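You operate a simulated robot arm through the tools that you are given. There is no shell and no other tool. Be economical: measure what you need, move in short steps, check, and stop when the job is done.

You run a simulated robot arm. Do the job below in one go: nothing can be reset, and whatever is moved stays where it is left.

JOB
Put things in order on the top of the small bench. At the end: the black brush stands where the large clay lump stood; the green sponge from the top of the small bench stands where the black brush stood; the yellow brush stands where the green sponge stood; the large clay lump from the top of the small bench stands on top of the brick (carton); whatever was shut is shut again. Leave all else as you found it, and nothing knocked over.

It is judged by the outcome, as a careful person would: the job done as asked, and still so three seconds after it is handed in. It fails if anything else is knocked over, pushed out of place, dropped, spilled or broken.

ROBOT AND FRAMES
A 7-joint arm with a two-finger parallel gripper, fixed in place. Base frame: the origin is at the foot of the arm, x ahead of it, y to its left, z up; the work surface is at about z = 840. Lengths are in mm, angles in degrees, forces in N, time in s.
With the tool pointing down near the work surface it reaches from about 300 to 700 mm from the base axis. Its first joint turns from -66.0 to 66.0 degrees. Payload 1.57 kg.
The tool frame sits at the grasp point between the pads (the TCP): z along the fingers, y along the line on which they close. The tips reach 30 mm beyond it. The gripper opens to 110 mm. The fingers are 24 mm wide and 12 mm thick; the gripper's body (48 by 112 mm) begins 78 mm behind the TCP.
Orientation is that of the tool frame in the base frame, as [roll, pitch, yaw] about the fixed x, y, z axes, in that order (R = Rz(yaw) Ry(pitch) Rx(roll)). With the fingers straight down and closing along the base's y, the tool's x points along the base's -x, its y along +y and its z along -z.

CONTROLS
- The arm moves only by the tool play_rows. Its argument "steps" is a list that holds one entry, the list of rows, each a list of 6 numbers: the shift along the base's x, y, z in units of 40 mm (1.0 is 40 mm), then the turn, a rotation vector about the base's x, y, z in units of 6 degrees (1.0 is 6 degrees). In form: [[[x, y, z, rx, ry, rz], ...]]. A call has 1 to 8 rows; each row shifts and turns the commanded pose from where the row before left it. "gripper" is the finger opening in mm, from 0 to 110, set as the call begins (left out, the last holds). A call with a number of a shift or a turn outside -1 to 1 is refused whole. Rows are played at 5 a second. More than 50 mm and 8.6 degrees between two rows, or a gripper value outside its range, and nothing of the call is played. Where a pose cannot be reached the arm comes as near as it can. A force on the tool above 40 N (or 10 N above the force at the start of the call, whichever is more), or a blocked arm, ends the call early, and 0.2 s more pass. The fingers move at their own pace (about 108 mm/s each) and stop on an object; they squeeze with about 31 N. The grip force told is the motor's: it shows also when the fingers shut on nothing. Time passes only in rows, and 0.2 s behind the last, so rows that do not move let the fingers close. The reply holds the time, the measured pose of the TCP, the force on the tool along the base axes, the opening and the grip force, in the units named above and with some noise.
- Cameras (640 x 400 px; columns grow to the right, rows downward): "scene" is fixed at [159.4, -409.4, 1394.9]; the picture's right is [0.73, -0.68, 0.00], its down [-0.54, -0.58, -0.61] and it looks along [0.41, 0.44, -0.80] (base axes); focal length 237 px, centre (320, 200). "wrist" rides on the gripper at [-36, 0, -80] in the tool frame; the picture's right is [0.00, -1.00, 0.00], its down [0.97, 0.00, -0.24] and it looks along [0.24, 0.00, 0.97] (tool axes); focal length 218 px, centre (320, 200).
- grab_frame(camera): a new picture of that camera. It takes no simulated time.
- probe_pixels(camera, pixels): for up to 12 pixels [column, row] of the newest picture of that camera ("zoom" is the newest enlarged one), the place [x, y, z] in the base frame of the surface seen there, good to about 2 mm, but the place of the scene camera against the robot may be out by one fixed shift of up to 25 mm in any direction. It takes no simulated time.
- enlarge(camera, box): a new picture of the part [left, top, right, bottom] of that camera's present view, enlarged. It takes no simulated time.
- job_done(): hands the job in; it is judged then, once.

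Go step by step. Measure first, check grasps and placings, and put right what went wrong. The budget is 80 turns and 38 pictures, counting those below and the enlarged ones. Unless the task says otherwise, let go and move clear before handing in, and close with one line.

The tools are called after "Call:" as a command line: name --argument value ..., lists and objects as JSON in quotes. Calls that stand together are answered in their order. play_rows: Moves the arm, as the interface text tells. Its arguments: {"type":"object","properties":{"steps":{"type":"array"},"gripper":{"type":"number"}},"required":["steps"]} The other tools are called the same way: grab_frame (camera) takes a picture; probe_pixels (camera, pixels) gives the place of the surface under pixels of a picture; enlarge (camera, box) takes an enlarged picture of a part of a camera's view; job_done () hands the job in.

At the start:

```text
time_s: 0.0
ee_pos: [452.5, -15.4, 1108.0]
tool_rot: [180.0, -0.1, -179.9]
ft_force: [0.5, 0.4, -0.2]
finger_gap: 110.1
grasp_force: 0.0
```

scene: 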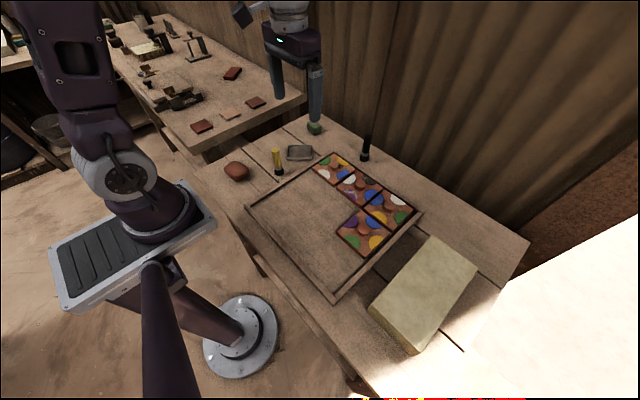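
wrist: 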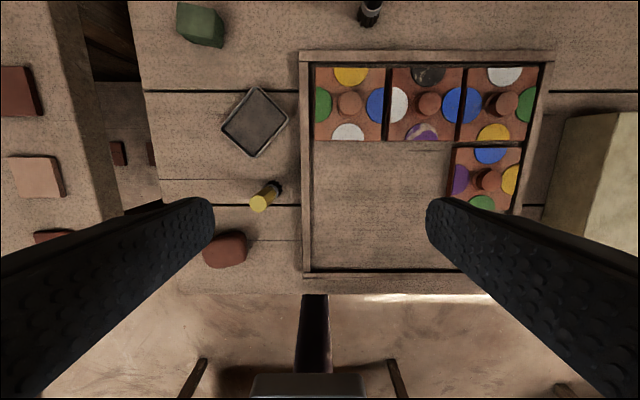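

The pictures show the clay lump at wrist (225,250), the yellow brush at (265,197), the black brush at (370,12), the green sponge at (200,25) and the pale block at (600,170). I will enlarge both views and measure.

Call:
enlarge --camera "scene" --box '[200, 100, 400, 225]'

Call:
probe_pixels --camera "wrist" --pixels '[[225, 245], [225, 265], [205, 252], [246, 250], [259, 205], [276, 186], [370, 14], [195, 15], [218, 35], [600, 130], [570, 190], [230, 170]]'

Call:
probe_pixels --camera "scene" --pixels '[[236, 166], [236, 171], [277, 152], [278, 165], [367, 140], [364, 155], [315, 123], [314, 130], [420, 270], [440, 250], [460, 275], [400, 320]]'

```text
3.20 times, centred on (300, 162) of scene
```

zoom: 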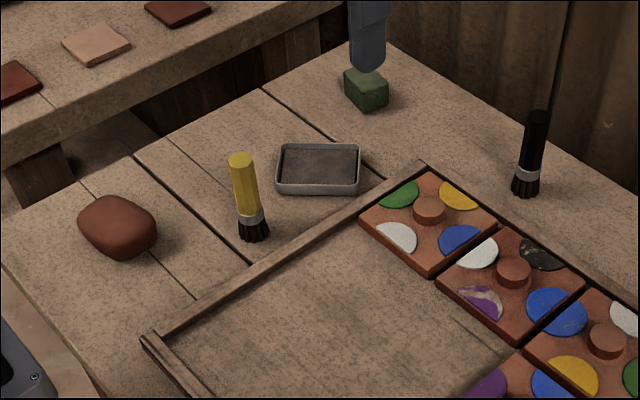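

```text
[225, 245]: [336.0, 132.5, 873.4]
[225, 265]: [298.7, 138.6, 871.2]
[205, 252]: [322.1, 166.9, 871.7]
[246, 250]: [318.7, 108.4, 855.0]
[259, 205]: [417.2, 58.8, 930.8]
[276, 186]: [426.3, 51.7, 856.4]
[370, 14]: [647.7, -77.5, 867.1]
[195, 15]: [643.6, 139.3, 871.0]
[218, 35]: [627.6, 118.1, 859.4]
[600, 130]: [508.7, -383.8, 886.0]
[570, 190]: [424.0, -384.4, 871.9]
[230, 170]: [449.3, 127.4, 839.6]
```

```text
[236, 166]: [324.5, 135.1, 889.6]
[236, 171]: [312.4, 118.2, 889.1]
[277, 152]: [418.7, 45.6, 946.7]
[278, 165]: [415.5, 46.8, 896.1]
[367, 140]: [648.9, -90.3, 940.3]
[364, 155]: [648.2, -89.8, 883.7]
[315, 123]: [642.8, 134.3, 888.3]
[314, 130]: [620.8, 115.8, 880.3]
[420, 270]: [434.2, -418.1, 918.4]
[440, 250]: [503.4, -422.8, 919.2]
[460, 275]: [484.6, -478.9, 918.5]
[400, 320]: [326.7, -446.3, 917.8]
```

The wrist measurements put the table at z≈840, the clay at about (320,137) and the brushes standing about 90 mm tall. The scene camera reads about 15 mm high. I'll go above the clay for a close look.

Call:
play_rows --steps '[[[-0.66, 0.75, -0.5, 0, 0, 0], [-0.66, 0.75, -0.5, 0, 0, 0], [-0.66, 0.75, -0.5, 0, 0, 0], [-0.66, 0.75, -0.5, 0, 0, 0], [-0.66, 0.75, -0.5, 0, 0, 0], [0, 0, 0, 0, 0, 0]]]' --gripper 110

Call:
grab_frame --camera "wrist"

Call:
enlarge --camera "scene" --box '[340, 210, 540, 380]'

```text
time_s: 1.4
ee_pos: [321.5, 135.9, 1006.3]
tool_rot: [-180.0, 0.1, 179.9]
ft_force: [-0.3, 0.9, 0.1]
finger_gap: 109.7
grasp_force: 0.1
```

```text
34 pictures are left
```

wrist: 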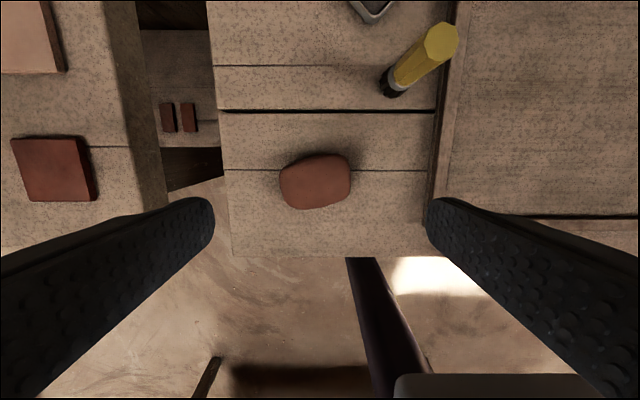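

```text
2.35 times, centred on (440, 295) of scene
```

zoom: 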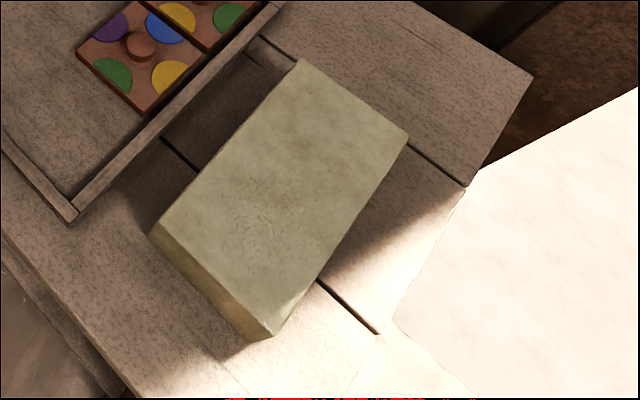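

The clay is at wrist (316,181) and the brick is fully visible in the zoom. I'll measure the clay outline, the tray rim and the brick corners.

Call:
probe_pixels --camera "wrist" --pixels '[[316, 181], [283, 183], [347, 178], [318, 157], [312, 206], [300, 190], [335, 170], [445, 150], [391, 83], [440, 42], [275, 183], [355, 183]]'

Call:
probe_pixels --camera "zoom" --pixels '[[301, 62], [404, 135], [272, 332], [156, 232], [280, 195], [462, 190], [500, 130], [40, 100]]'

```text
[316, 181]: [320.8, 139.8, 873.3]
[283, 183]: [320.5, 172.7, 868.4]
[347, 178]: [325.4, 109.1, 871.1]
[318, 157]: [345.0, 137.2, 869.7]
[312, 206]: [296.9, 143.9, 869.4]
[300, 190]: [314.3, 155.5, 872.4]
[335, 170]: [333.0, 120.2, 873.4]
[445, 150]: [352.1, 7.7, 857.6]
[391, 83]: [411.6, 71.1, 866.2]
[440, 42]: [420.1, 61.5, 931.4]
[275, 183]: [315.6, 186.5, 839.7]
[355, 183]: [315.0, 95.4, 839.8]
```

```text
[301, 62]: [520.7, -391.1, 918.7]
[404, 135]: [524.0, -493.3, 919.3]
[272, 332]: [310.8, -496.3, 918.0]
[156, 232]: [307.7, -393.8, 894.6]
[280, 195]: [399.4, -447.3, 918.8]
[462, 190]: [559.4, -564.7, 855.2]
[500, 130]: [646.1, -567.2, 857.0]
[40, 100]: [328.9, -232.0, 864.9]
```

The clay spans x 296–346 and y 108–174, with its top at z 873. I'll go straight down around it, with the tips about 4 mm above the table.

Call:
play_rows --steps '[[[0, 0.12, -0.8, 0, 0, 0], [0, 0, -0.8, 0, 0, 0], [0, 0, -0.8, 0, 0, 0], [0, 0, -0.5, 0, 0, 0], [0, 0, -0.4, 0, 0, 0], [0, 0, 0, 0, 0, 0]]]' --gripper 110

Call:
play_rows --steps '[[[0, 0, 0, 0, 0, 0], [0, 0, 0, 0, 0, 0], [0, 0, 0, 0, 0, 0], [0, 0, 0, 0, 0, 0]]]' --gripper 50

```text
time_s: 2.8
ee_pos: [318.2, 140.1, 876.6]
tool_rot: [180.0, 0.0, -180.0]
ft_force: [0.9, -0.3, 0.8]
finger_gap: 110.1
grasp_force: 0.0
```

```text
time_s: 3.8
ee_pos: [319.4, 139.6, 876.9]
tool_rot: [-180.0, -0.1, -180.0]
ft_force: [0.7, 1.2, 0.9]
finger_gap: 70.7
grasp_force: 31.0
```

The fingers stopped at 70.7 mm on the clay with 31 N. I'll lift it and check.

Call:
play_rows --steps '[[[0, 0, 0.3, 0, 0, 0], [0, 0, 0.7, 0, 0, 0], [0, 0, 0.9, 0, 0, 0], [0, 0, 0.9, 0, 0, 0], [0, 0, 0.7, 0, 0, 0], [0, 0, 0, 0, 0, 0]]]'

Call:
grab_frame --camera "wrist"

```text
time_s: 5.2
ee_pos: [320.4, 139.0, 1018.1]
tool_rot: [179.9, 0.0, 180.0]
ft_force: [-0.5, 0.6, -2.5]
finger_gap: 70.8
grasp_force: 31.1
```

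```text
32 pictures are left
```

wrist: 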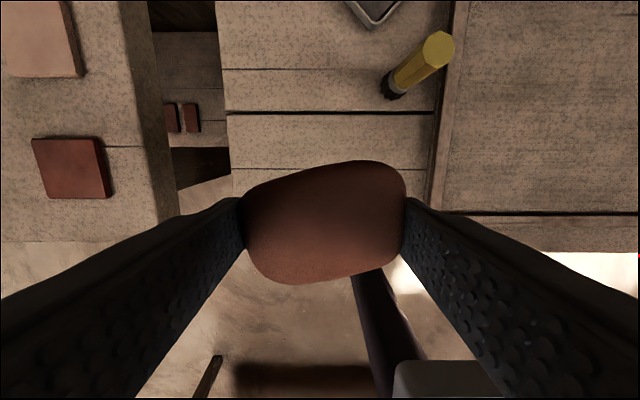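

The clay is held level between the fingers (wrist 325,220). I'll carry it over to the brick at about (415,-432).

Call:
play_rows --steps '[[[0.16, -0.95, 0, 0, 0, 0], [0.16, -0.95, 0, 0, 0, 0], [0.16, -0.95, 0, 0, 0, 0], [0.16, -0.95, 0, 0, 0, 0], [0.16, -0.95, 0, 0, 0, 0], [0.16, -0.95, 0, 0, 0, 0], [0.16, -0.95, 0, 0, 0, 0], [0.16, -0.95, 0, 0, 0, 0]]]'

Call:
play_rows --steps '[[[0.16, -0.95, 0, 0, 0, 0], [0.16, -0.95, 0, 0, 0, 0], [0.16, -0.95, 0, 0, 0, 0], [0.16, -0.95, 0, 0, 0, 0], [0.16, -0.95, 0, 0, 0, 0], [0.16, -0.95, 0, 0, 0, 0], [0.16, -0.95, 0, 0, 0, 0], [0, 0, 0, 0, 0, 0]]]'

Call:
grab_frame --camera "wrist"

```text
time_s: 7.0
ee_pos: [373.6, -165.5, 1018.6]
tool_rot: [-179.9, 0.0, 180.0]
ft_force: [-0.1, 0.3, -2.5]
finger_gap: 70.8
grasp_force: 31.1
```

```text
time_s: 8.8
ee_pos: [417.0, -427.3, 1018.5]
tool_rot: [180.0, -0.1, 179.9]
ft_force: [-0.2, 0.6, -2.0]
finger_gap: 70.7
grasp_force: 31.2
```

```text
31 pictures are left
```

wrist: 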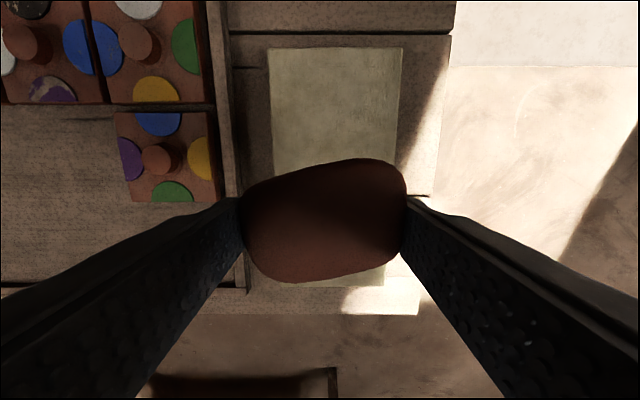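

Call:
probe_pixels --camera "wrist" --pixels '[[273, 60], [399, 60], [335, 50], [310, 284], [278, 150], [394, 140], [335, 120], [380, 282], [324, 220], [248, 220], [403, 220]]'

```text
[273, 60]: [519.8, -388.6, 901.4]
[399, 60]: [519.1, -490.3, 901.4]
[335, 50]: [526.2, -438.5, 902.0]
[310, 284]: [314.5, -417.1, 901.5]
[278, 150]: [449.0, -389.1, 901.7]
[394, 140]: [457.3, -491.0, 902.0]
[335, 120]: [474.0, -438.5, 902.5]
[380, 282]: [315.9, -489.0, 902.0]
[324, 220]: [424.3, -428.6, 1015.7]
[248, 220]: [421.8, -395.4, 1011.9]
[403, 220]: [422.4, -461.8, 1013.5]
```

The brick measures x 311–527 and y −388 to −491, with its top at z 902, so I must shift 11 mm in −y. I picked the clay up with the TCP 37 mm above the table, so I'll lower to TCP z≈940.

Call:
play_rows --steps '[[[0, -0.28, -0.5, 0, 0, 0], [0, 0, -0.6, 0, 0, 0], [0, 0, -0.5, 0, 0, 0], [0, 0, -0.25, 0, 0, 0], [0, 0, -0.1, 0, 0, 0], [0, 0, 0, 0, 0, 0]]]'

```text
time_s: 10.2
ee_pos: [418.2, -441.5, 938.7]
tool_rot: [180.0, 0.0, -180.0]
ft_force: [-0.8, 2.5, 4.7]
finger_gap: 70.7
grasp_force: 30.4
```

The force has turned to +4.7 N upward, so the clay rests on the brick. I'll release it and rise.

Call:
play_rows --steps '[[[0, 0, 0, 0, 0, 0], [0, 0, 0, 0, 0, 0], [0, 0, 0, 0, 0, 0]]]' --gripper 100

Call:
play_rows --steps '[[[0, 0, 0.4, 0, 0, 0], [0, 0, 0.9, 0, 0, 0], [0, 0, 0.9, 0, 0, 0], [0, 0, 0.9, 0, 0, 0], [0, 0, 0, 0, 0, 0]]]'

Call:
grab_frame --camera "wrist"

```text
time_s: 11.0
ee_pos: [417.9, -441.0, 937.6]
tool_rot: [180.0, 0.0, -180.0]
ft_force: [0.3, 0.1, -0.5]
finger_gap: 100.1
grasp_force: 0.0
```

```text
time_s: 12.2
ee_pos: [415.3, -442.9, 1061.4]
tool_rot: [180.0, 0.1, 179.9]
ft_force: [0.3, 0.8, -0.4]
finger_gap: 100.1
grasp_force: 0.0
```

```text
30 pictures are left
```

wrist: 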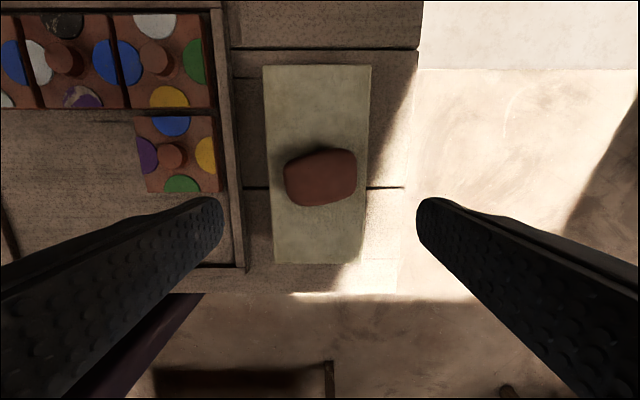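

The clay stands well on the brick. Next I'll move to view the black brush from above, near (600,-80).

Call:
play_rows --steps '[[[0.46, 0.91, 0, 0, 0, 0], [0.46, 0.91, 0, 0, 0, 0], [0.46, 0.91, 0, 0, 0, 0], [0.46, 0.91, 0, 0, 0, 0], [0.46, 0.91, 0, 0, 0, 0], [0.46, 0.91, 0, 0, 0, 0]]]'

Call:
play_rows --steps '[[[0.46, 0.91, 0, 0, 0, 0], [0.46, 0.91, 0, 0, 0, 0], [0.46, 0.91, 0, 0, 0, 0], [0.46, 0.91, 0, 0, 0, 0], [0, 0, 0, 0, 0, 0]]]'

Call:
grab_frame --camera "wrist"

```text
time_s: 13.6
ee_pos: [526.7, -224.2, 1064.0]
tool_rot: [179.9, 0.0, -179.9]
ft_force: [0.5, 0.4, 0.3]
finger_gap: 100.2
grasp_force: 0.1
```

```text
time_s: 14.8
ee_pos: [602.0, -77.8, 1062.4]
tool_rot: [-180.0, 0.0, -180.0]
ft_force: [0.0, -1.2, -0.6]
finger_gap: 99.8
grasp_force: 0.0
```

```text
29 pictures are left
```

wrist: 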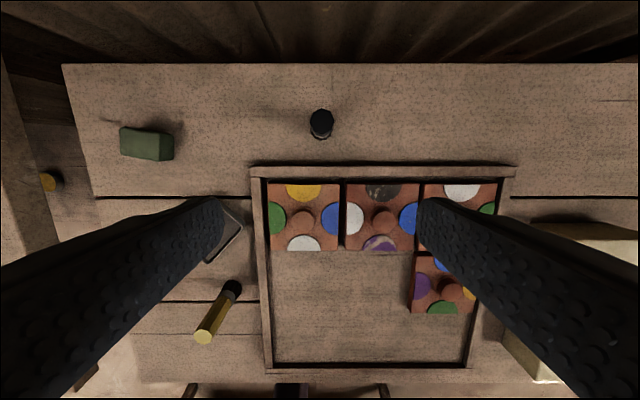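

Call:
enlarge --camera "wrist" --box '[100, 90, 340, 240]'

Call:
probe_pixels --camera "wrist" --pixels '[[321, 117], [312, 117], [330, 117], [321, 110], [321, 125], [322, 137], [335, 172], [121, 128], [171, 137], [120, 152], [160, 160], [140, 140]]'

```text
2.67 times, centred on (220, 165) of wrist
```

zoom: 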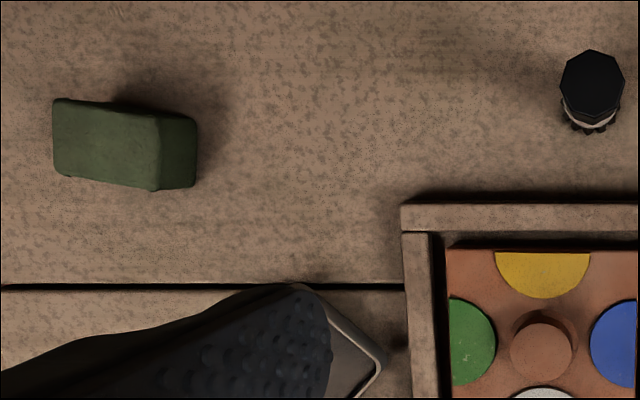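

```text
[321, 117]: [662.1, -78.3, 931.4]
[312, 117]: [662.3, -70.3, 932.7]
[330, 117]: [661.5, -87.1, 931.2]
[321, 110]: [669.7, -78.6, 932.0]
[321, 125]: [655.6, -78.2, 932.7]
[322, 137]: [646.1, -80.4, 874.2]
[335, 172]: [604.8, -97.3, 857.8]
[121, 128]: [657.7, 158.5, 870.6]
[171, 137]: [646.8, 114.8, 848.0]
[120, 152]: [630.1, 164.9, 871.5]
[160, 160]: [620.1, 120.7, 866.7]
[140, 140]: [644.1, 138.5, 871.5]
```

The black brush's top is at z 932 with its axis at about (659,-78.5), and the sponge is near (642,140). I'll move above the brush, then descend with the fingers at 70 mm.

Call:
play_rows --steps '[[[0.7, 0, 0, 0, 0, 0], [0.72, 0, -0.3, 0, 0, 0], [0, 0, -0.6, 0, 0, 0], [0, 0, 0, 0, 0, 0]]]' --gripper 70

Call:
grab_frame --camera "wrist"

```text
time_s: 15.8
ee_pos: [657.1, -75.8, 1023.9]
tool_rot: [180.0, -0.1, 179.9]
ft_force: [0.1, -0.1, 0.5]
finger_gap: 70.1
grasp_force: 0.0
```

```text
27 pictures are left
```

wrist: 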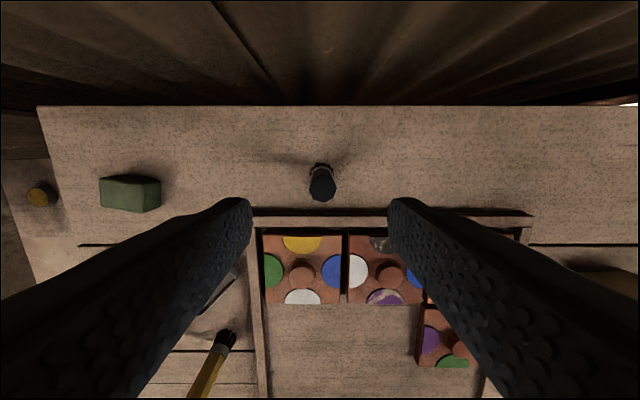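

Call:
probe_pixels --camera "wrist" --pixels '[[322, 186], [311, 186], [334, 186], [322, 178], [322, 198], [320, 168], [312, 170], [329, 170]]'

```text
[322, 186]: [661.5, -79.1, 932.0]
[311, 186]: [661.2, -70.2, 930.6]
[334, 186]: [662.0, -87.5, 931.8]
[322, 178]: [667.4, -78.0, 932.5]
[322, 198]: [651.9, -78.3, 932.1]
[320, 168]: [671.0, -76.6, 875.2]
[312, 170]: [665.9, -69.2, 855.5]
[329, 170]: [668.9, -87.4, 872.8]
```

The brush axis is at (660,-78.5). I'll descend to TCP z≈900 so the fingers take the handle, then close.

Call:
play_rows --steps '[[[0.06, -0.06, -0.8, 0, 0, 0], [0, 0, -0.8, 0, 0, 0], [0, 0, -0.8, 0, 0, 0], [0, 0, -0.7, 0, 0, 0], [0, 0, 0, 0, 0, 0]]]' --gripper 70

Call:
play_rows --steps '[[[0, 0, 0, 0, 0, 0], [0, 0, 0, 0, 0, 0], [0, 0, 0, 0, 0, 0], [0, 0, 0, 0, 0, 0]]]' --gripper 5

Call:
enlarge --camera "scene" --box '[290, 90, 450, 190]'

```text
time_s: 17.0
ee_pos: [661.1, -78.8, 899.6]
tool_rot: [-180.0, 0.0, -180.0]
ft_force: [-0.2, -0.2, -0.4]
finger_gap: 70.2
grasp_force: 0.0
```

```text
time_s: 18.0
ee_pos: [660.5, -78.7, 899.6]
tool_rot: [180.0, 0.0, -180.0]
ft_force: [-0.4, -0.4, -0.7]
finger_gap: 22.7
grasp_force: 31.1
```

```text
4.00 times, centred on (370, 140) of scene
```

zoom: 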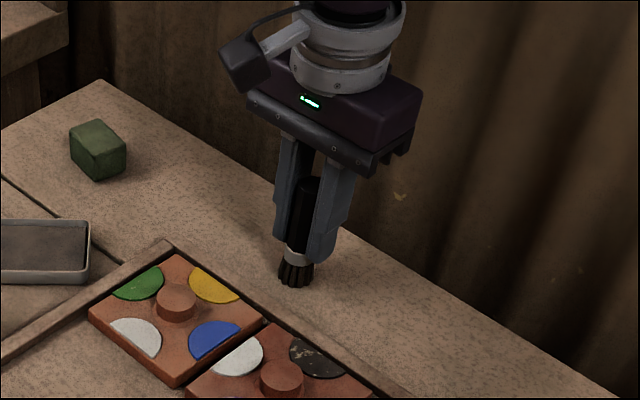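

The brush is gripped (22.7 mm, 31 N). I'll lift it and carry it towards the clay's old place at (321,141).

Call:
play_rows --steps '[[[0, 0, 0.3, 0, 0, 0], [0, 0, 0.8, 0, 0, 0], [0, 0, 0.9, 0, 0, 0], [0, 0, 0.9, 0, 0, 0], [0, 0, 0.4, 0, 0, 0], [-0.85, 0.55, 0, 0, 0, 0], [-0.85, 0.55, 0, 0, 0, 0], [-0.85, 0.55, 0, 0, 0, 0]]]'

Call:
play_rows --steps '[[[-0.85, 0.55, 0, 0, 0, 0], [-0.85, 0.55, 0, 0, 0, 0], [-0.85, 0.55, 0, 0, 0, 0], [-0.85, 0.55, 0, 0, 0, 0], [-0.85, 0.55, 0, 0, 0, 0], [-0.85, 0.55, 0, 0, 0, 0], [-0.85, 0.55, 0, 0, 0, 0], [0, 0, 0, 0, 0, 0]]]'

Call:
grab_frame --camera "wrist"

```text
time_s: 19.8
ee_pos: [559.6, -16.0, 1031.7]
tool_rot: [180.0, 0.1, -180.0]
ft_force: [-0.1, -0.4, -1.1]
finger_gap: 22.4
grasp_force: 31.1
```

```text
time_s: 21.6
ee_pos: [317.6, 141.0, 1033.4]
tool_rot: [179.9, 0.0, -179.9]
ft_force: [0.3, -0.2, -1.0]
finger_gap: 22.1
grasp_force: 31.0
```

```text
25 pictures are left
```

wrist: 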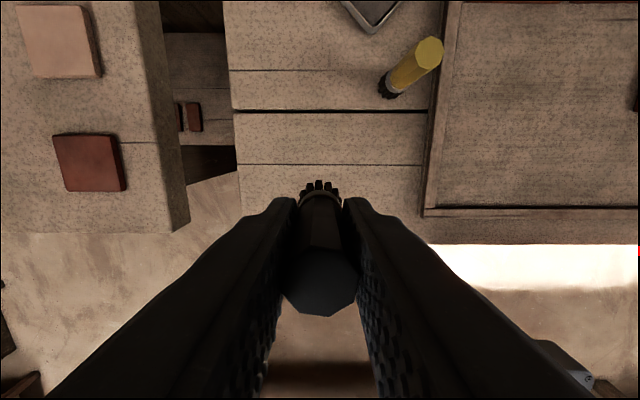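

The brush hangs upright and straight. I'll lower it onto (320,141) to the same TCP height, 900.

Call:
play_rows --steps '[[[0.06, 0, -0.8, 0, 0, 0], [0, 0, -0.8, 0, 0, 0], [0, 0, -0.8, 0, 0, 0], [0, 0, -0.55, 0, 0, 0], [0, 0, -0.25, 0, 0, 0], [0, 0, -0.08, 0, 0, 0], [0, 0, 0, 0, 0, 0]]]'

```text
time_s: 23.2
ee_pos: [319.8, 139.5, 901.3]
tool_rot: [-180.0, 0.1, 180.0]
ft_force: [-1.0, -3.7, 28.5]
finger_gap: 22.4
grasp_force: 31.1
```

The force is 28 N, so the brush is pressed down slightly. I'll ease up a hair before letting go.

Call:
play_rows --steps '[[[0, 0, 0.04, 0, 0, 0], [0, 0, 0, 0, 0, 0]]]'

```text
time_s: 23.8
ee_pos: [320.6, 138.4, 903.3]
tool_rot: [-180.0, 0.0, 179.9]
ft_force: [-0.3, -0.6, -0.3]
finger_gap: 22.4
grasp_force: 30.9
```

Call:
play_rows --steps '[[[0, 0, -0.02, 0, 0, 0], [0, 0, 0, 0, 0, 0]]]'

```text
time_s: 24.4
ee_pos: [320.1, 140.2, 903.8]
tool_rot: [180.0, 0.0, -179.9]
ft_force: [-0.3, -0.1, -0.7]
finger_gap: 22.0
grasp_force: 30.9
```

The force is near zero, so it is within a millimetre of the surface. I'll release gently.

Call:
play_rows --steps '[[[0, 0, -0.01, 0, 0, 0], [0, 0, 0, 0, 0, 0]]]'

Call:
play_rows --steps '[[[0, 0, 0, 0, 0, 0], [0, 0, 0, 0, 0, 0], [0, 0, 0, 0, 0, 0]]]' --gripper 70

Call:
play_rows --steps '[[[0, 0, 0.5, 0, 0, 0], [0, 0, 0.9, 0, 0, 0], [0, 0, 0.9, 0, 0, 0], [0, 0, 0.9, 0, 0, 0], [0, 0, 0.5, 0, 0, 0], [0, 0, 0, 0, 0, 0]]]'

Call:
grab_frame --camera "wrist"

```text
time_s: 25.0
ee_pos: [321.9, 140.0, 902.9]
tool_rot: [-180.0, 0.0, 180.0]
ft_force: [-0.7, 0.1, -0.7]
finger_gap: 22.2
grasp_force: 31.4
```

```text
time_s: 25.8
ee_pos: [321.4, 139.5, 902.5]
tool_rot: [-180.0, -0.1, -179.9]
ft_force: [-0.8, -1.0, 0.0]
finger_gap: 69.8
grasp_force: 0.0
```

```text
time_s: 27.2
ee_pos: [320.8, 141.9, 1053.1]
tool_rot: [179.9, 0.1, -180.0]
ft_force: [-0.3, 0.1, -0.1]
finger_gap: 69.9
grasp_force: 0.1
```

```text
24 pictures are left
```

wrist: 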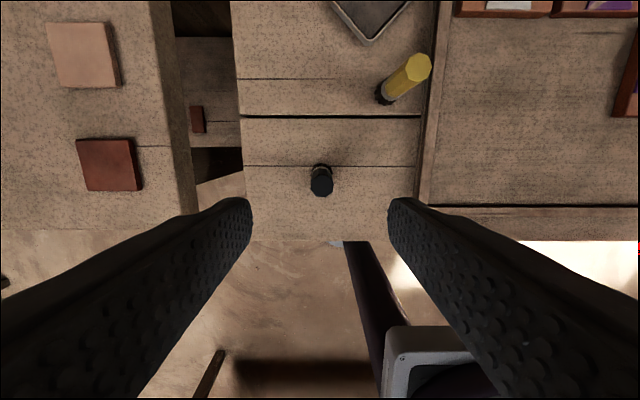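

The black brush stands upright at wrist (321,178). Now I'll go to the sponge.

Call:
play_rows --steps '[[[0.95, 0, 0, 0, 0, 0], [0.95, 0, 0, 0, 0, 0], [0.95, 0, 0, 0, 0, 0], [0.95, 0, 0, 0, 0, 0], [0.95, 0, 0, 0, 0, 0], [0.95, 0, 0, 0, 0, 0], [0.95, 0, 0, 0, 0, 0], [0.95, 0, 0, 0, 0, 0]]]' --gripper 100

Call:
play_rows --steps '[[[0, 0, -0.9, 0, 0, 0], [0, 0, -0.9, 0, 0, 0], [0, 0, 0, 0, 0, 0]]]'

Call:
grab_frame --camera "wrist"

```text
time_s: 29.0
ee_pos: [626.1, 137.8, 1049.7]
tool_rot: [179.9, -0.1, -180.0]
ft_force: [0.1, -0.1, -0.8]
finger_gap: 100.1
grasp_force: 0.1
```

```text
time_s: 29.8
ee_pos: [626.8, 136.4, 977.9]
tool_rot: [180.0, 0.0, -180.0]
ft_force: [0.2, 0.0, -0.5]
finger_gap: 100.2
grasp_force: 0.0
```

```text
23 pictures are left
```

wrist: 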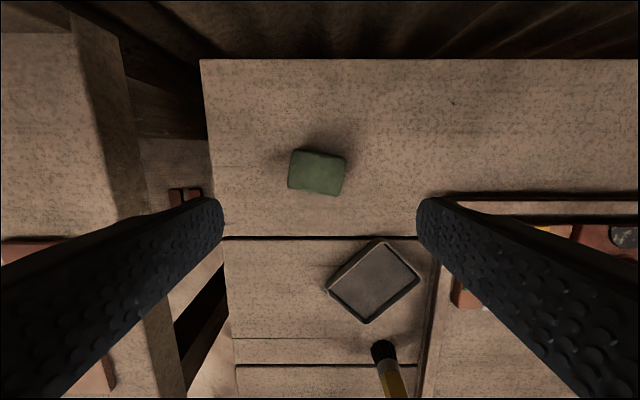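

Call:
enlarge --camera "wrist" --box '[260, 130, 380, 205]'

Call:
probe_pixels --camera "wrist" --pixels '[[292, 151], [345, 158], [338, 193], [289, 187], [317, 172], [290, 170], [341, 178], [318, 155], [313, 190]]'

```text
5.33 times, centred on (320, 168) of wrist
```

zoom: 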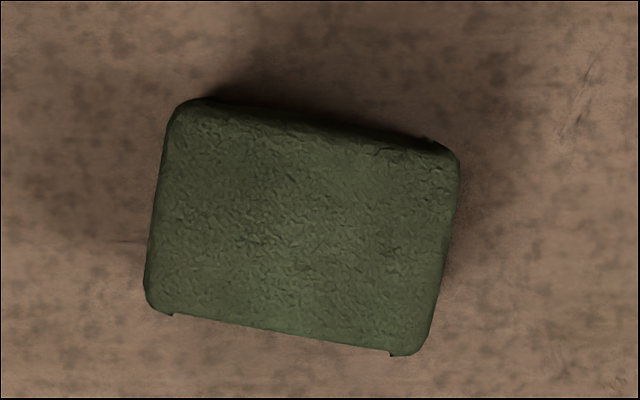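

```text
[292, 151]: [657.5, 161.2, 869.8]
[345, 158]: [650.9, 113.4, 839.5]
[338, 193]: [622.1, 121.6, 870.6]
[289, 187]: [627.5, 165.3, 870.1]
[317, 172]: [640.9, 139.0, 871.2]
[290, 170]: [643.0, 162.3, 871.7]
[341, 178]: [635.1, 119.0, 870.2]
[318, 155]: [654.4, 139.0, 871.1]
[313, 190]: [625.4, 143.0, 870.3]
```

The sponge's top is at z 871, its centre at (640.5,140.5), and it measures about 48×34 mm, turned about −9°. I'll turn the tool −9° about z and descend to TCP z≈875.

Call:
play_rows --steps '[[[0.35, 0.08, 0, 0, 0, -0.75], [0, 0, 0, 0, 0, -0.75], [0, 0, -0.7, 0, 0, 0], [0, 0, -0.8, 0, 0, 0], [0, 0, -0.7, 0, 0, 0], [0, 0, -0.37, 0, 0, 0], [0, 0, 0, 0, 0, 0]]]' --gripper 90

Call:
play_rows --steps '[[[0, 0, 0, 0, 0, 0], [0, 0, 0, 0, 0, 0], [0, 0, 0, 0, 0, 0], [0, 0, 0, 0, 0, 0]]]' --gripper 35

Call:
play_rows --steps '[[[0, 0, 0.3, 0, 0, 0], [0, 0, 0.8, 0, 0, 0], [0, 0, 0.9, 0, 0, 0], [0, 0, 0, 0, 0, 0]]]'

Call:
grab_frame --camera "wrist"

```text
time_s: 31.4
ee_pos: [640.1, 145.0, 877.1]
tool_rot: [-180.0, 0.1, 170.9]
ft_force: [-0.5, 0.2, -0.4]
finger_gap: 90.2
grasp_force: 0.1
```

```text
time_s: 32.4
ee_pos: [641.0, 144.7, 877.1]
tool_rot: [180.0, 0.0, 171.1]
ft_force: [0.4, 0.0, -1.0]
finger_gap: 48.7
grasp_force: 31.1
```

```text
time_s: 33.4
ee_pos: [641.0, 147.0, 954.5]
tool_rot: [180.0, 0.0, 171.1]
ft_force: [-0.6, 0.4, -0.3]
finger_gap: 48.6
grasp_force: 31.2
```

```text
21 pictures are left
```

wrist: 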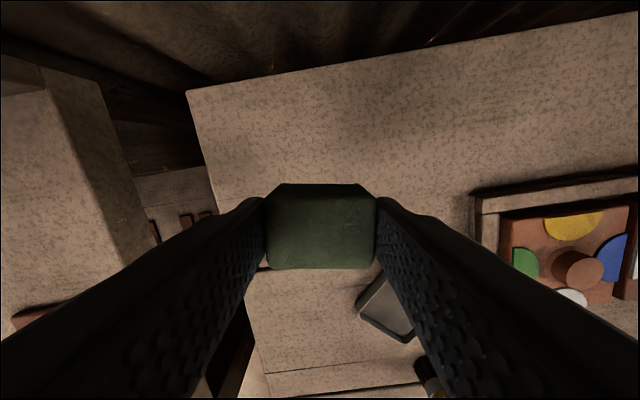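

The sponge is held (48.6 mm gap). I'll carry it level to (660,-78.5).

Call:
play_rows --steps '[[[0.07, -0.806, 0, 0, 0, 0], [0.07, -0.806, 0, 0, 0, 0], [0.07, -0.806, 0, 0, 0, 0], [0.07, -0.806, 0, 0, 0, 0], [0.07, -0.806, 0, 0, 0, 0], [0.07, -0.806, 0, 0, 0, 0], [0.06, -0.806, 0, 0, 0, 0], [0, 0, 0, 0, 0, 0]]]'

Call:
play_rows --steps '[[[0, 0, -0.8, 0, 0, 0], [0, 0, -0.7, 0, 0, 0], [0, 0, -0.3, 0, 0, 0], [0, 0, -0.1, 0, 0, 0], [0, 0, 0, 0, 0, 0]]]'

```text
time_s: 35.2
ee_pos: [658.3, -81.7, 955.5]
tool_rot: [179.9, 0.0, 171.0]
ft_force: [0.6, 0.3, -0.3]
finger_gap: 48.7
grasp_force: 30.7
```

```text
time_s: 36.4
ee_pos: [659.4, -82.7, 882.0]
tool_rot: [179.9, 0.0, 171.1]
ft_force: [0.2, 0.3, -0.4]
finger_gap: 48.7
grasp_force: 31.2
```

The TCP is 5 mm above the placing height and 3 mm too far in −y. I'll correct and lower the rest.

Call:
play_rows --steps '[[[0.01, 0.08, -0.06, 0, 0, 0], [0, 0, -0.05, 0, 0, 0], [0, 0, 0, 0, 0, 0]]]'

```text
time_s: 37.2
ee_pos: [658.8, -79.1, 877.2]
tool_rot: [-179.9, 0.0, 171.0]
ft_force: [-0.1, 0.3, 1.1]
finger_gap: 48.6
grasp_force: 31.2
```

The sponge has just touched the surface (+1.1 N). I'll release it and rise.

Call:
play_rows --steps '[[[0, 0, 0, 0, 0, 0], [0, 0, 0, 0, 0, 0], [0, 0, 0, 0, 0, 0]]]' --gripper 80

Call:
play_rows --steps '[[[0, 0, 0.4, 0, 0, 0], [0, 0, 0.9, 0, 0, 0], [0, 0, 0.9, 0, 0, 0], [0, 0, 0.9, 0, 0, 0], [0, 0, 0.9, 0, 0, 0], [-0.5, 0, 0, 0, 0, 0.75], [-0.5, 0, 0, 0, 0, 0.75], [0, 0, 0, 0, 0, 0]]]'

Call:
grab_frame --camera "wrist"

```text
time_s: 38.0
ee_pos: [658.9, -79.1, 876.9]
tool_rot: [180.0, 0.1, 171.1]
ft_force: [0.6, -0.5, 0.5]
finger_gap: 80.1
grasp_force: 0.0
```

```text
time_s: 39.8
ee_pos: [619.2, -78.9, 1035.2]
tool_rot: [-179.9, 0.0, -179.9]
ft_force: [-0.7, 0.4, 0.4]
finger_gap: 79.9
grasp_force: 0.0
```

```text
20 pictures are left
```

wrist: 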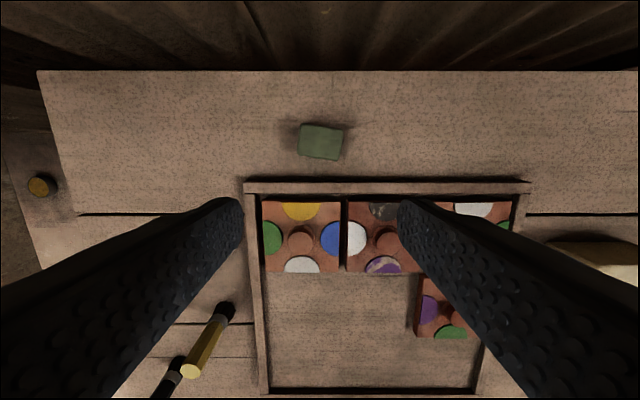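

The sponge lies well at wrist (320,142). Now I'll move to the yellow brush near (420,60).

Call:
play_rows --steps '[[[-0.75, 0.5, 0, 0, 0, 0], [-0.75, 0.5, 0, 0, 0, 0], [-0.75, 0.5, 0, 0, 0, 0], [-0.75, 0.5, 0, 0, 0, 0], [-0.75, 0.5, 0, 0, 0, 0], [-0.75, 0.5, 0, 0, 0, 0], [-0.6, 0.45, 0, 0, 0, 0], [0, 0, 0, 0, 0, 0]]]'

Call:
enlarge --camera "wrist" --box '[220, 100, 420, 225]'

```text
time_s: 41.6
ee_pos: [414.4, 59.6, 1035.2]
tool_rot: [179.9, -0.1, 180.0]
ft_force: [0.0, 0.6, -0.3]
finger_gap: 80.1
grasp_force: 0.0
```

```text
3.20 times, centred on (320, 162) of wrist
```

zoom: 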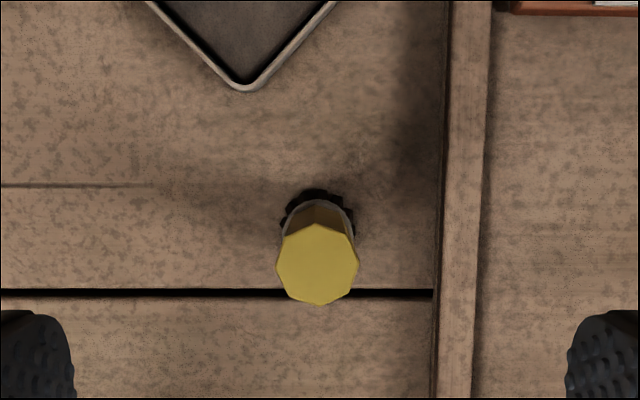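

Call:
probe_pixels --camera "zoom" --pixels '[[317, 265], [280, 265], [355, 265], [317, 232], [317, 300], [317, 195], [245, 88], [440, 250], [465, 250], [485, 250]]'

```text
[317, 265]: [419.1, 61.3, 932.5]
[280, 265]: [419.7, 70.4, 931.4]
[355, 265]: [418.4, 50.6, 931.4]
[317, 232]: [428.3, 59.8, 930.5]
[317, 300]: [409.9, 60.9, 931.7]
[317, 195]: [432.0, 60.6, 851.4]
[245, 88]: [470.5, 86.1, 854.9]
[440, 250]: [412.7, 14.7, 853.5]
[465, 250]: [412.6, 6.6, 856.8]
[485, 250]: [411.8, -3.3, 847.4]
```

The yellow brush's axis is at (419,60.7), with its top at z 932. I'll use a 50 mm opening to clear the tray rim (y≈15), descend to TCP z 900 and grip.

Call:
play_rows --steps '[[[0.11, 0.03, 0, 0, 0, 0], [0, 0, -0.5, 0, 0, 0], [0, 0, 0, 0, 0, 0]]]' --gripper 50

Call:
play_rows --steps '[[[0, 0, -0.8, 0, 0, 0], [0, 0, -0.8, 0, 0, 0], [0, 0, -0.8, 0, 0, 0], [0, 0, -0.46, 0, 0, 0], [0, 0, 0, 0, 0, 0]]]'

Call:
play_rows --steps '[[[0, 0, 0, 0, 0, 0], [0, 0, 0, 0, 0, 0], [0, 0, 0, 0, 0, 0]]]' --gripper 5

```text
time_s: 42.4
ee_pos: [418.8, 60.5, 1014.4]
tool_rot: [180.0, -0.1, -180.0]
ft_force: [0.3, -0.1, 0.2]
finger_gap: 50.3
grasp_force: 0.0
```

```text
time_s: 43.6
ee_pos: [421.7, 59.9, 899.5]
tool_rot: [-180.0, 0.0, -180.0]
ft_force: [-0.3, 0.5, -0.2]
finger_gap: 50.1
grasp_force: 0.1
```

```text
time_s: 44.4
ee_pos: [423.0, 58.9, 900.7]
tool_rot: [-180.0, 0.0, 179.9]
ft_force: [-0.4, 0.8, 1.6]
finger_gap: 22.3
grasp_force: 30.8
```

The brush is gripped at 22.3 mm. I'll lift it and carry it to the sponge's old place, (640.5,140.5).

Call:
play_rows --steps '[[[0, 0, 0.3, 0, 0, 0], [0, 0, 0.8, 0, 0, 0], [0, 0, 0.9, 0, 0, 0], [0, 0, 0.5, 0, 0, 0], [0.92, 0.34, 0, 0, 0, 0], [0.92, 0.34, 0, 0, 0, 0], [0.92, 0.34, 0, 0, 0, 0], [0.92, 0.34, 0, 0, 0, 0]]]'

Call:
play_rows --steps '[[[0.92, 0.34, 0, 0, 0, 0], [0.92, 0.34, 0, 0, 0, 0], [0, 0, 0, 0, 0, 0]]]'

Call:
grab_frame --camera "wrist"

```text
time_s: 46.2
ee_pos: [567.4, 115.1, 1001.9]
tool_rot: [-180.0, 0.0, -179.9]
ft_force: [0.2, 0.2, 0.2]
finger_gap: 22.4
grasp_force: 31.2
```

```text
time_s: 47.0
ee_pos: [641.3, 137.4, 1005.3]
tool_rot: [-180.0, -0.1, 180.0]
ft_force: [-0.2, 0.9, -0.5]
finger_gap: 22.7
grasp_force: 30.8
```

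```text
18 pictures are left
```

wrist: 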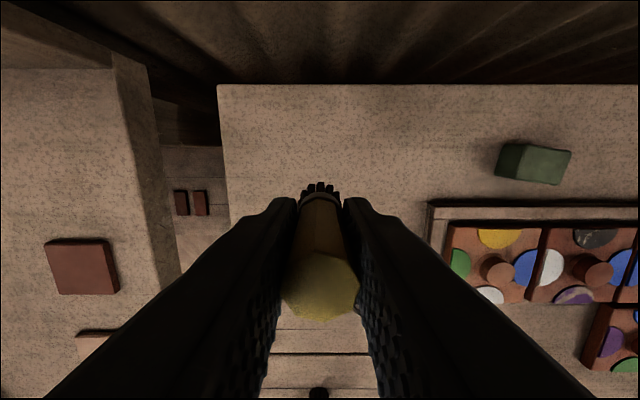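

The brush hangs upright. I'll shift 2–3 mm and lower it to about z 904 first.

Call:
play_rows --steps '[[[0.02, 0.07, -0.8, 0, 0, 0], [0, 0, -0.8, 0, 0, 0], [0, 0, -0.6, 0, 0, 0], [0, 0, -0.25, 0, 0, 0], [0, 0, 0, 0, 0, 0]]]'

```text
time_s: 48.2
ee_pos: [643.1, 143.9, 906.0]
tool_rot: [-179.9, 0.0, 179.9]
ft_force: [-0.5, 0.2, 0.2]
finger_gap: 22.3
grasp_force: 30.6
```

Call:
play_rows --steps '[[[0, -0.05, -0.06, 0, 0, 0], [0, 0, -0.04, 0, 0, 0], [0, 0, 0, 0, 0, 0]]]'

```text
time_s: 49.0
ee_pos: [642.9, 143.5, 903.1]
tool_rot: [180.0, 0.3, -179.9]
ft_force: [0.7, 8.8, 30.6]
finger_gap: 22.2
grasp_force: 31.4
```

It made contact with 30 N at z 903. I'll ease up slightly.

Call:
play_rows --steps '[[[0, 0, 0.04, 0, 0, 0], [0, 0, 0, 0, 0, 0]]]'

```text
time_s: 49.6
ee_pos: [640.6, 141.7, 902.4]
tool_rot: [180.0, 0.0, 179.9]
ft_force: [4.2, 6.0, 18.4]
finger_gap: 22.2
grasp_force: 31.4
```

Call:
play_rows --steps '[[[0, 0, 0.03, 0, 0, 0], [0, 0, 0, 0, 0, 0]]]'

```text
time_s: 50.2
ee_pos: [640.6, 141.0, 903.3]
tool_rot: [-179.9, -0.2, 179.9]
ft_force: [0.0, -2.0, 1.1]
finger_gap: 22.3
grasp_force: 31.1
```

The load is now light (1.1 N) at (641,141). I'll release, rise and check.

Call:
play_rows --steps '[[[0, 0, 0, 0, 0, 0], [0, 0, 0, 0, 0, 0], [0, 0, 0, 0, 0, 0]]]' --gripper 70

Call:
play_rows --steps '[[[0, 0, 0.5, 0, 0, 0], [0, 0, 0.9, 0, 0, 0], [0, 0, 0.9, 0, 0, 0], [0, 0, 0.9, 0, 0, 0], [-0.8, 0, 0, 0, 0, 0], [-0.8, -0.4, 0, 0, 0, 0], [0, 0, 0, 0, 0, 0]]]'

Call:
grab_frame --camera "wrist"

Call:
grab_frame --camera "scene"

```text
time_s: 51.0
ee_pos: [640.8, 143.0, 903.5]
tool_rot: [-179.9, -0.1, 179.9]
ft_force: [-0.1, 0.4, -0.5]
finger_gap: 69.9
grasp_force: 0.1
```

```text
time_s: 52.6
ee_pos: [574.7, 128.3, 1030.0]
tool_rot: [180.0, 0.0, -180.0]
ft_force: [-0.4, 0.1, 0.4]
finger_gap: 70.3
grasp_force: 0.1
```

```text
17 pictures are left
```

wrist: 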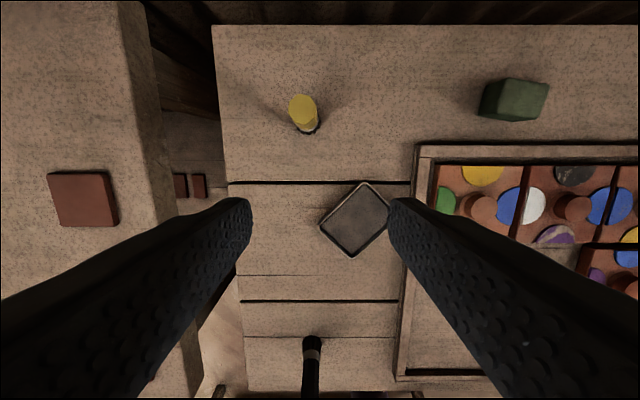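

```text
16 pictures are left
```

scene: 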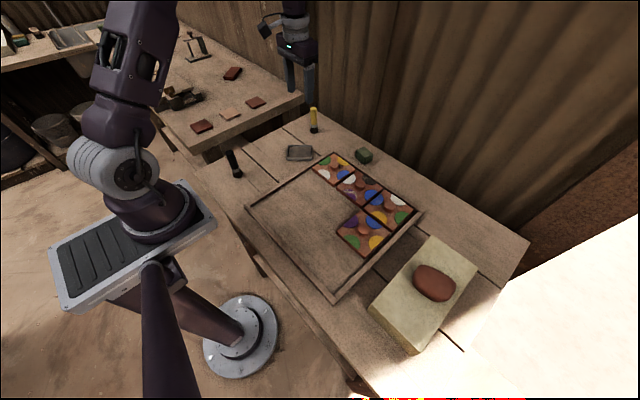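

All four pieces look in place: the yellow brush at scene (313,120), the sponge at (363,156), the black brush at (233,163) and the clay on the brick. I'll check the two brushes for uprightness and position.

Call:
enlarge --camera "scene" --box '[200, 95, 400, 220]'

Call:
probe_pixels --camera "wrist" --pixels '[[303, 106], [303, 98], [306, 131], [312, 342], [312, 375], [362, 185], [352, 256], [515, 100]]'

Call:
probe_pixels --camera "scene" --pixels '[[230, 152], [238, 175], [312, 109], [314, 130], [362, 153], [433, 280]]'

```text
3.20 times, centred on (300, 158) of scene
```

zoom: 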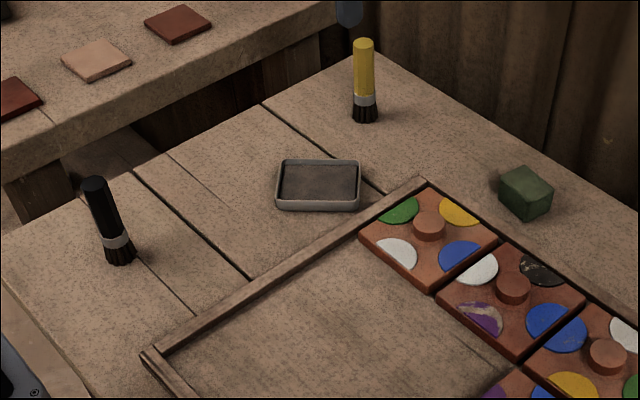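

```text
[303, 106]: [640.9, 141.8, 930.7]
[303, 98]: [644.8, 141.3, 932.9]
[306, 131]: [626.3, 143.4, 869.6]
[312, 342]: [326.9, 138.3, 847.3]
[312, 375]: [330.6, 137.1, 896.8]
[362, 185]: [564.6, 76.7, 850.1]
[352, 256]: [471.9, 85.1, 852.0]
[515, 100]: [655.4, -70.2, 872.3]
```

```text
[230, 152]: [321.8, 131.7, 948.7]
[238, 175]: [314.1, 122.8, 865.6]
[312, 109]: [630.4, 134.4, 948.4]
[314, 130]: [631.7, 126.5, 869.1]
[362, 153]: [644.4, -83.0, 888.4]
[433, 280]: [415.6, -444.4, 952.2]
```

Both brushes stand upright (tops at z≈932) at (321,140) and (641,141). The sponge and clay are in place, the tray and dish are undisturbed, and the gripper is clear. I'll hand the job in.

Call:
job_done

```text
The job is handed in.
```

The job is done and handed in: the clay is on the brick, the black brush, green sponge and yellow brush stand in their new places, and I saw nothing else moved and nothing that had been shut.
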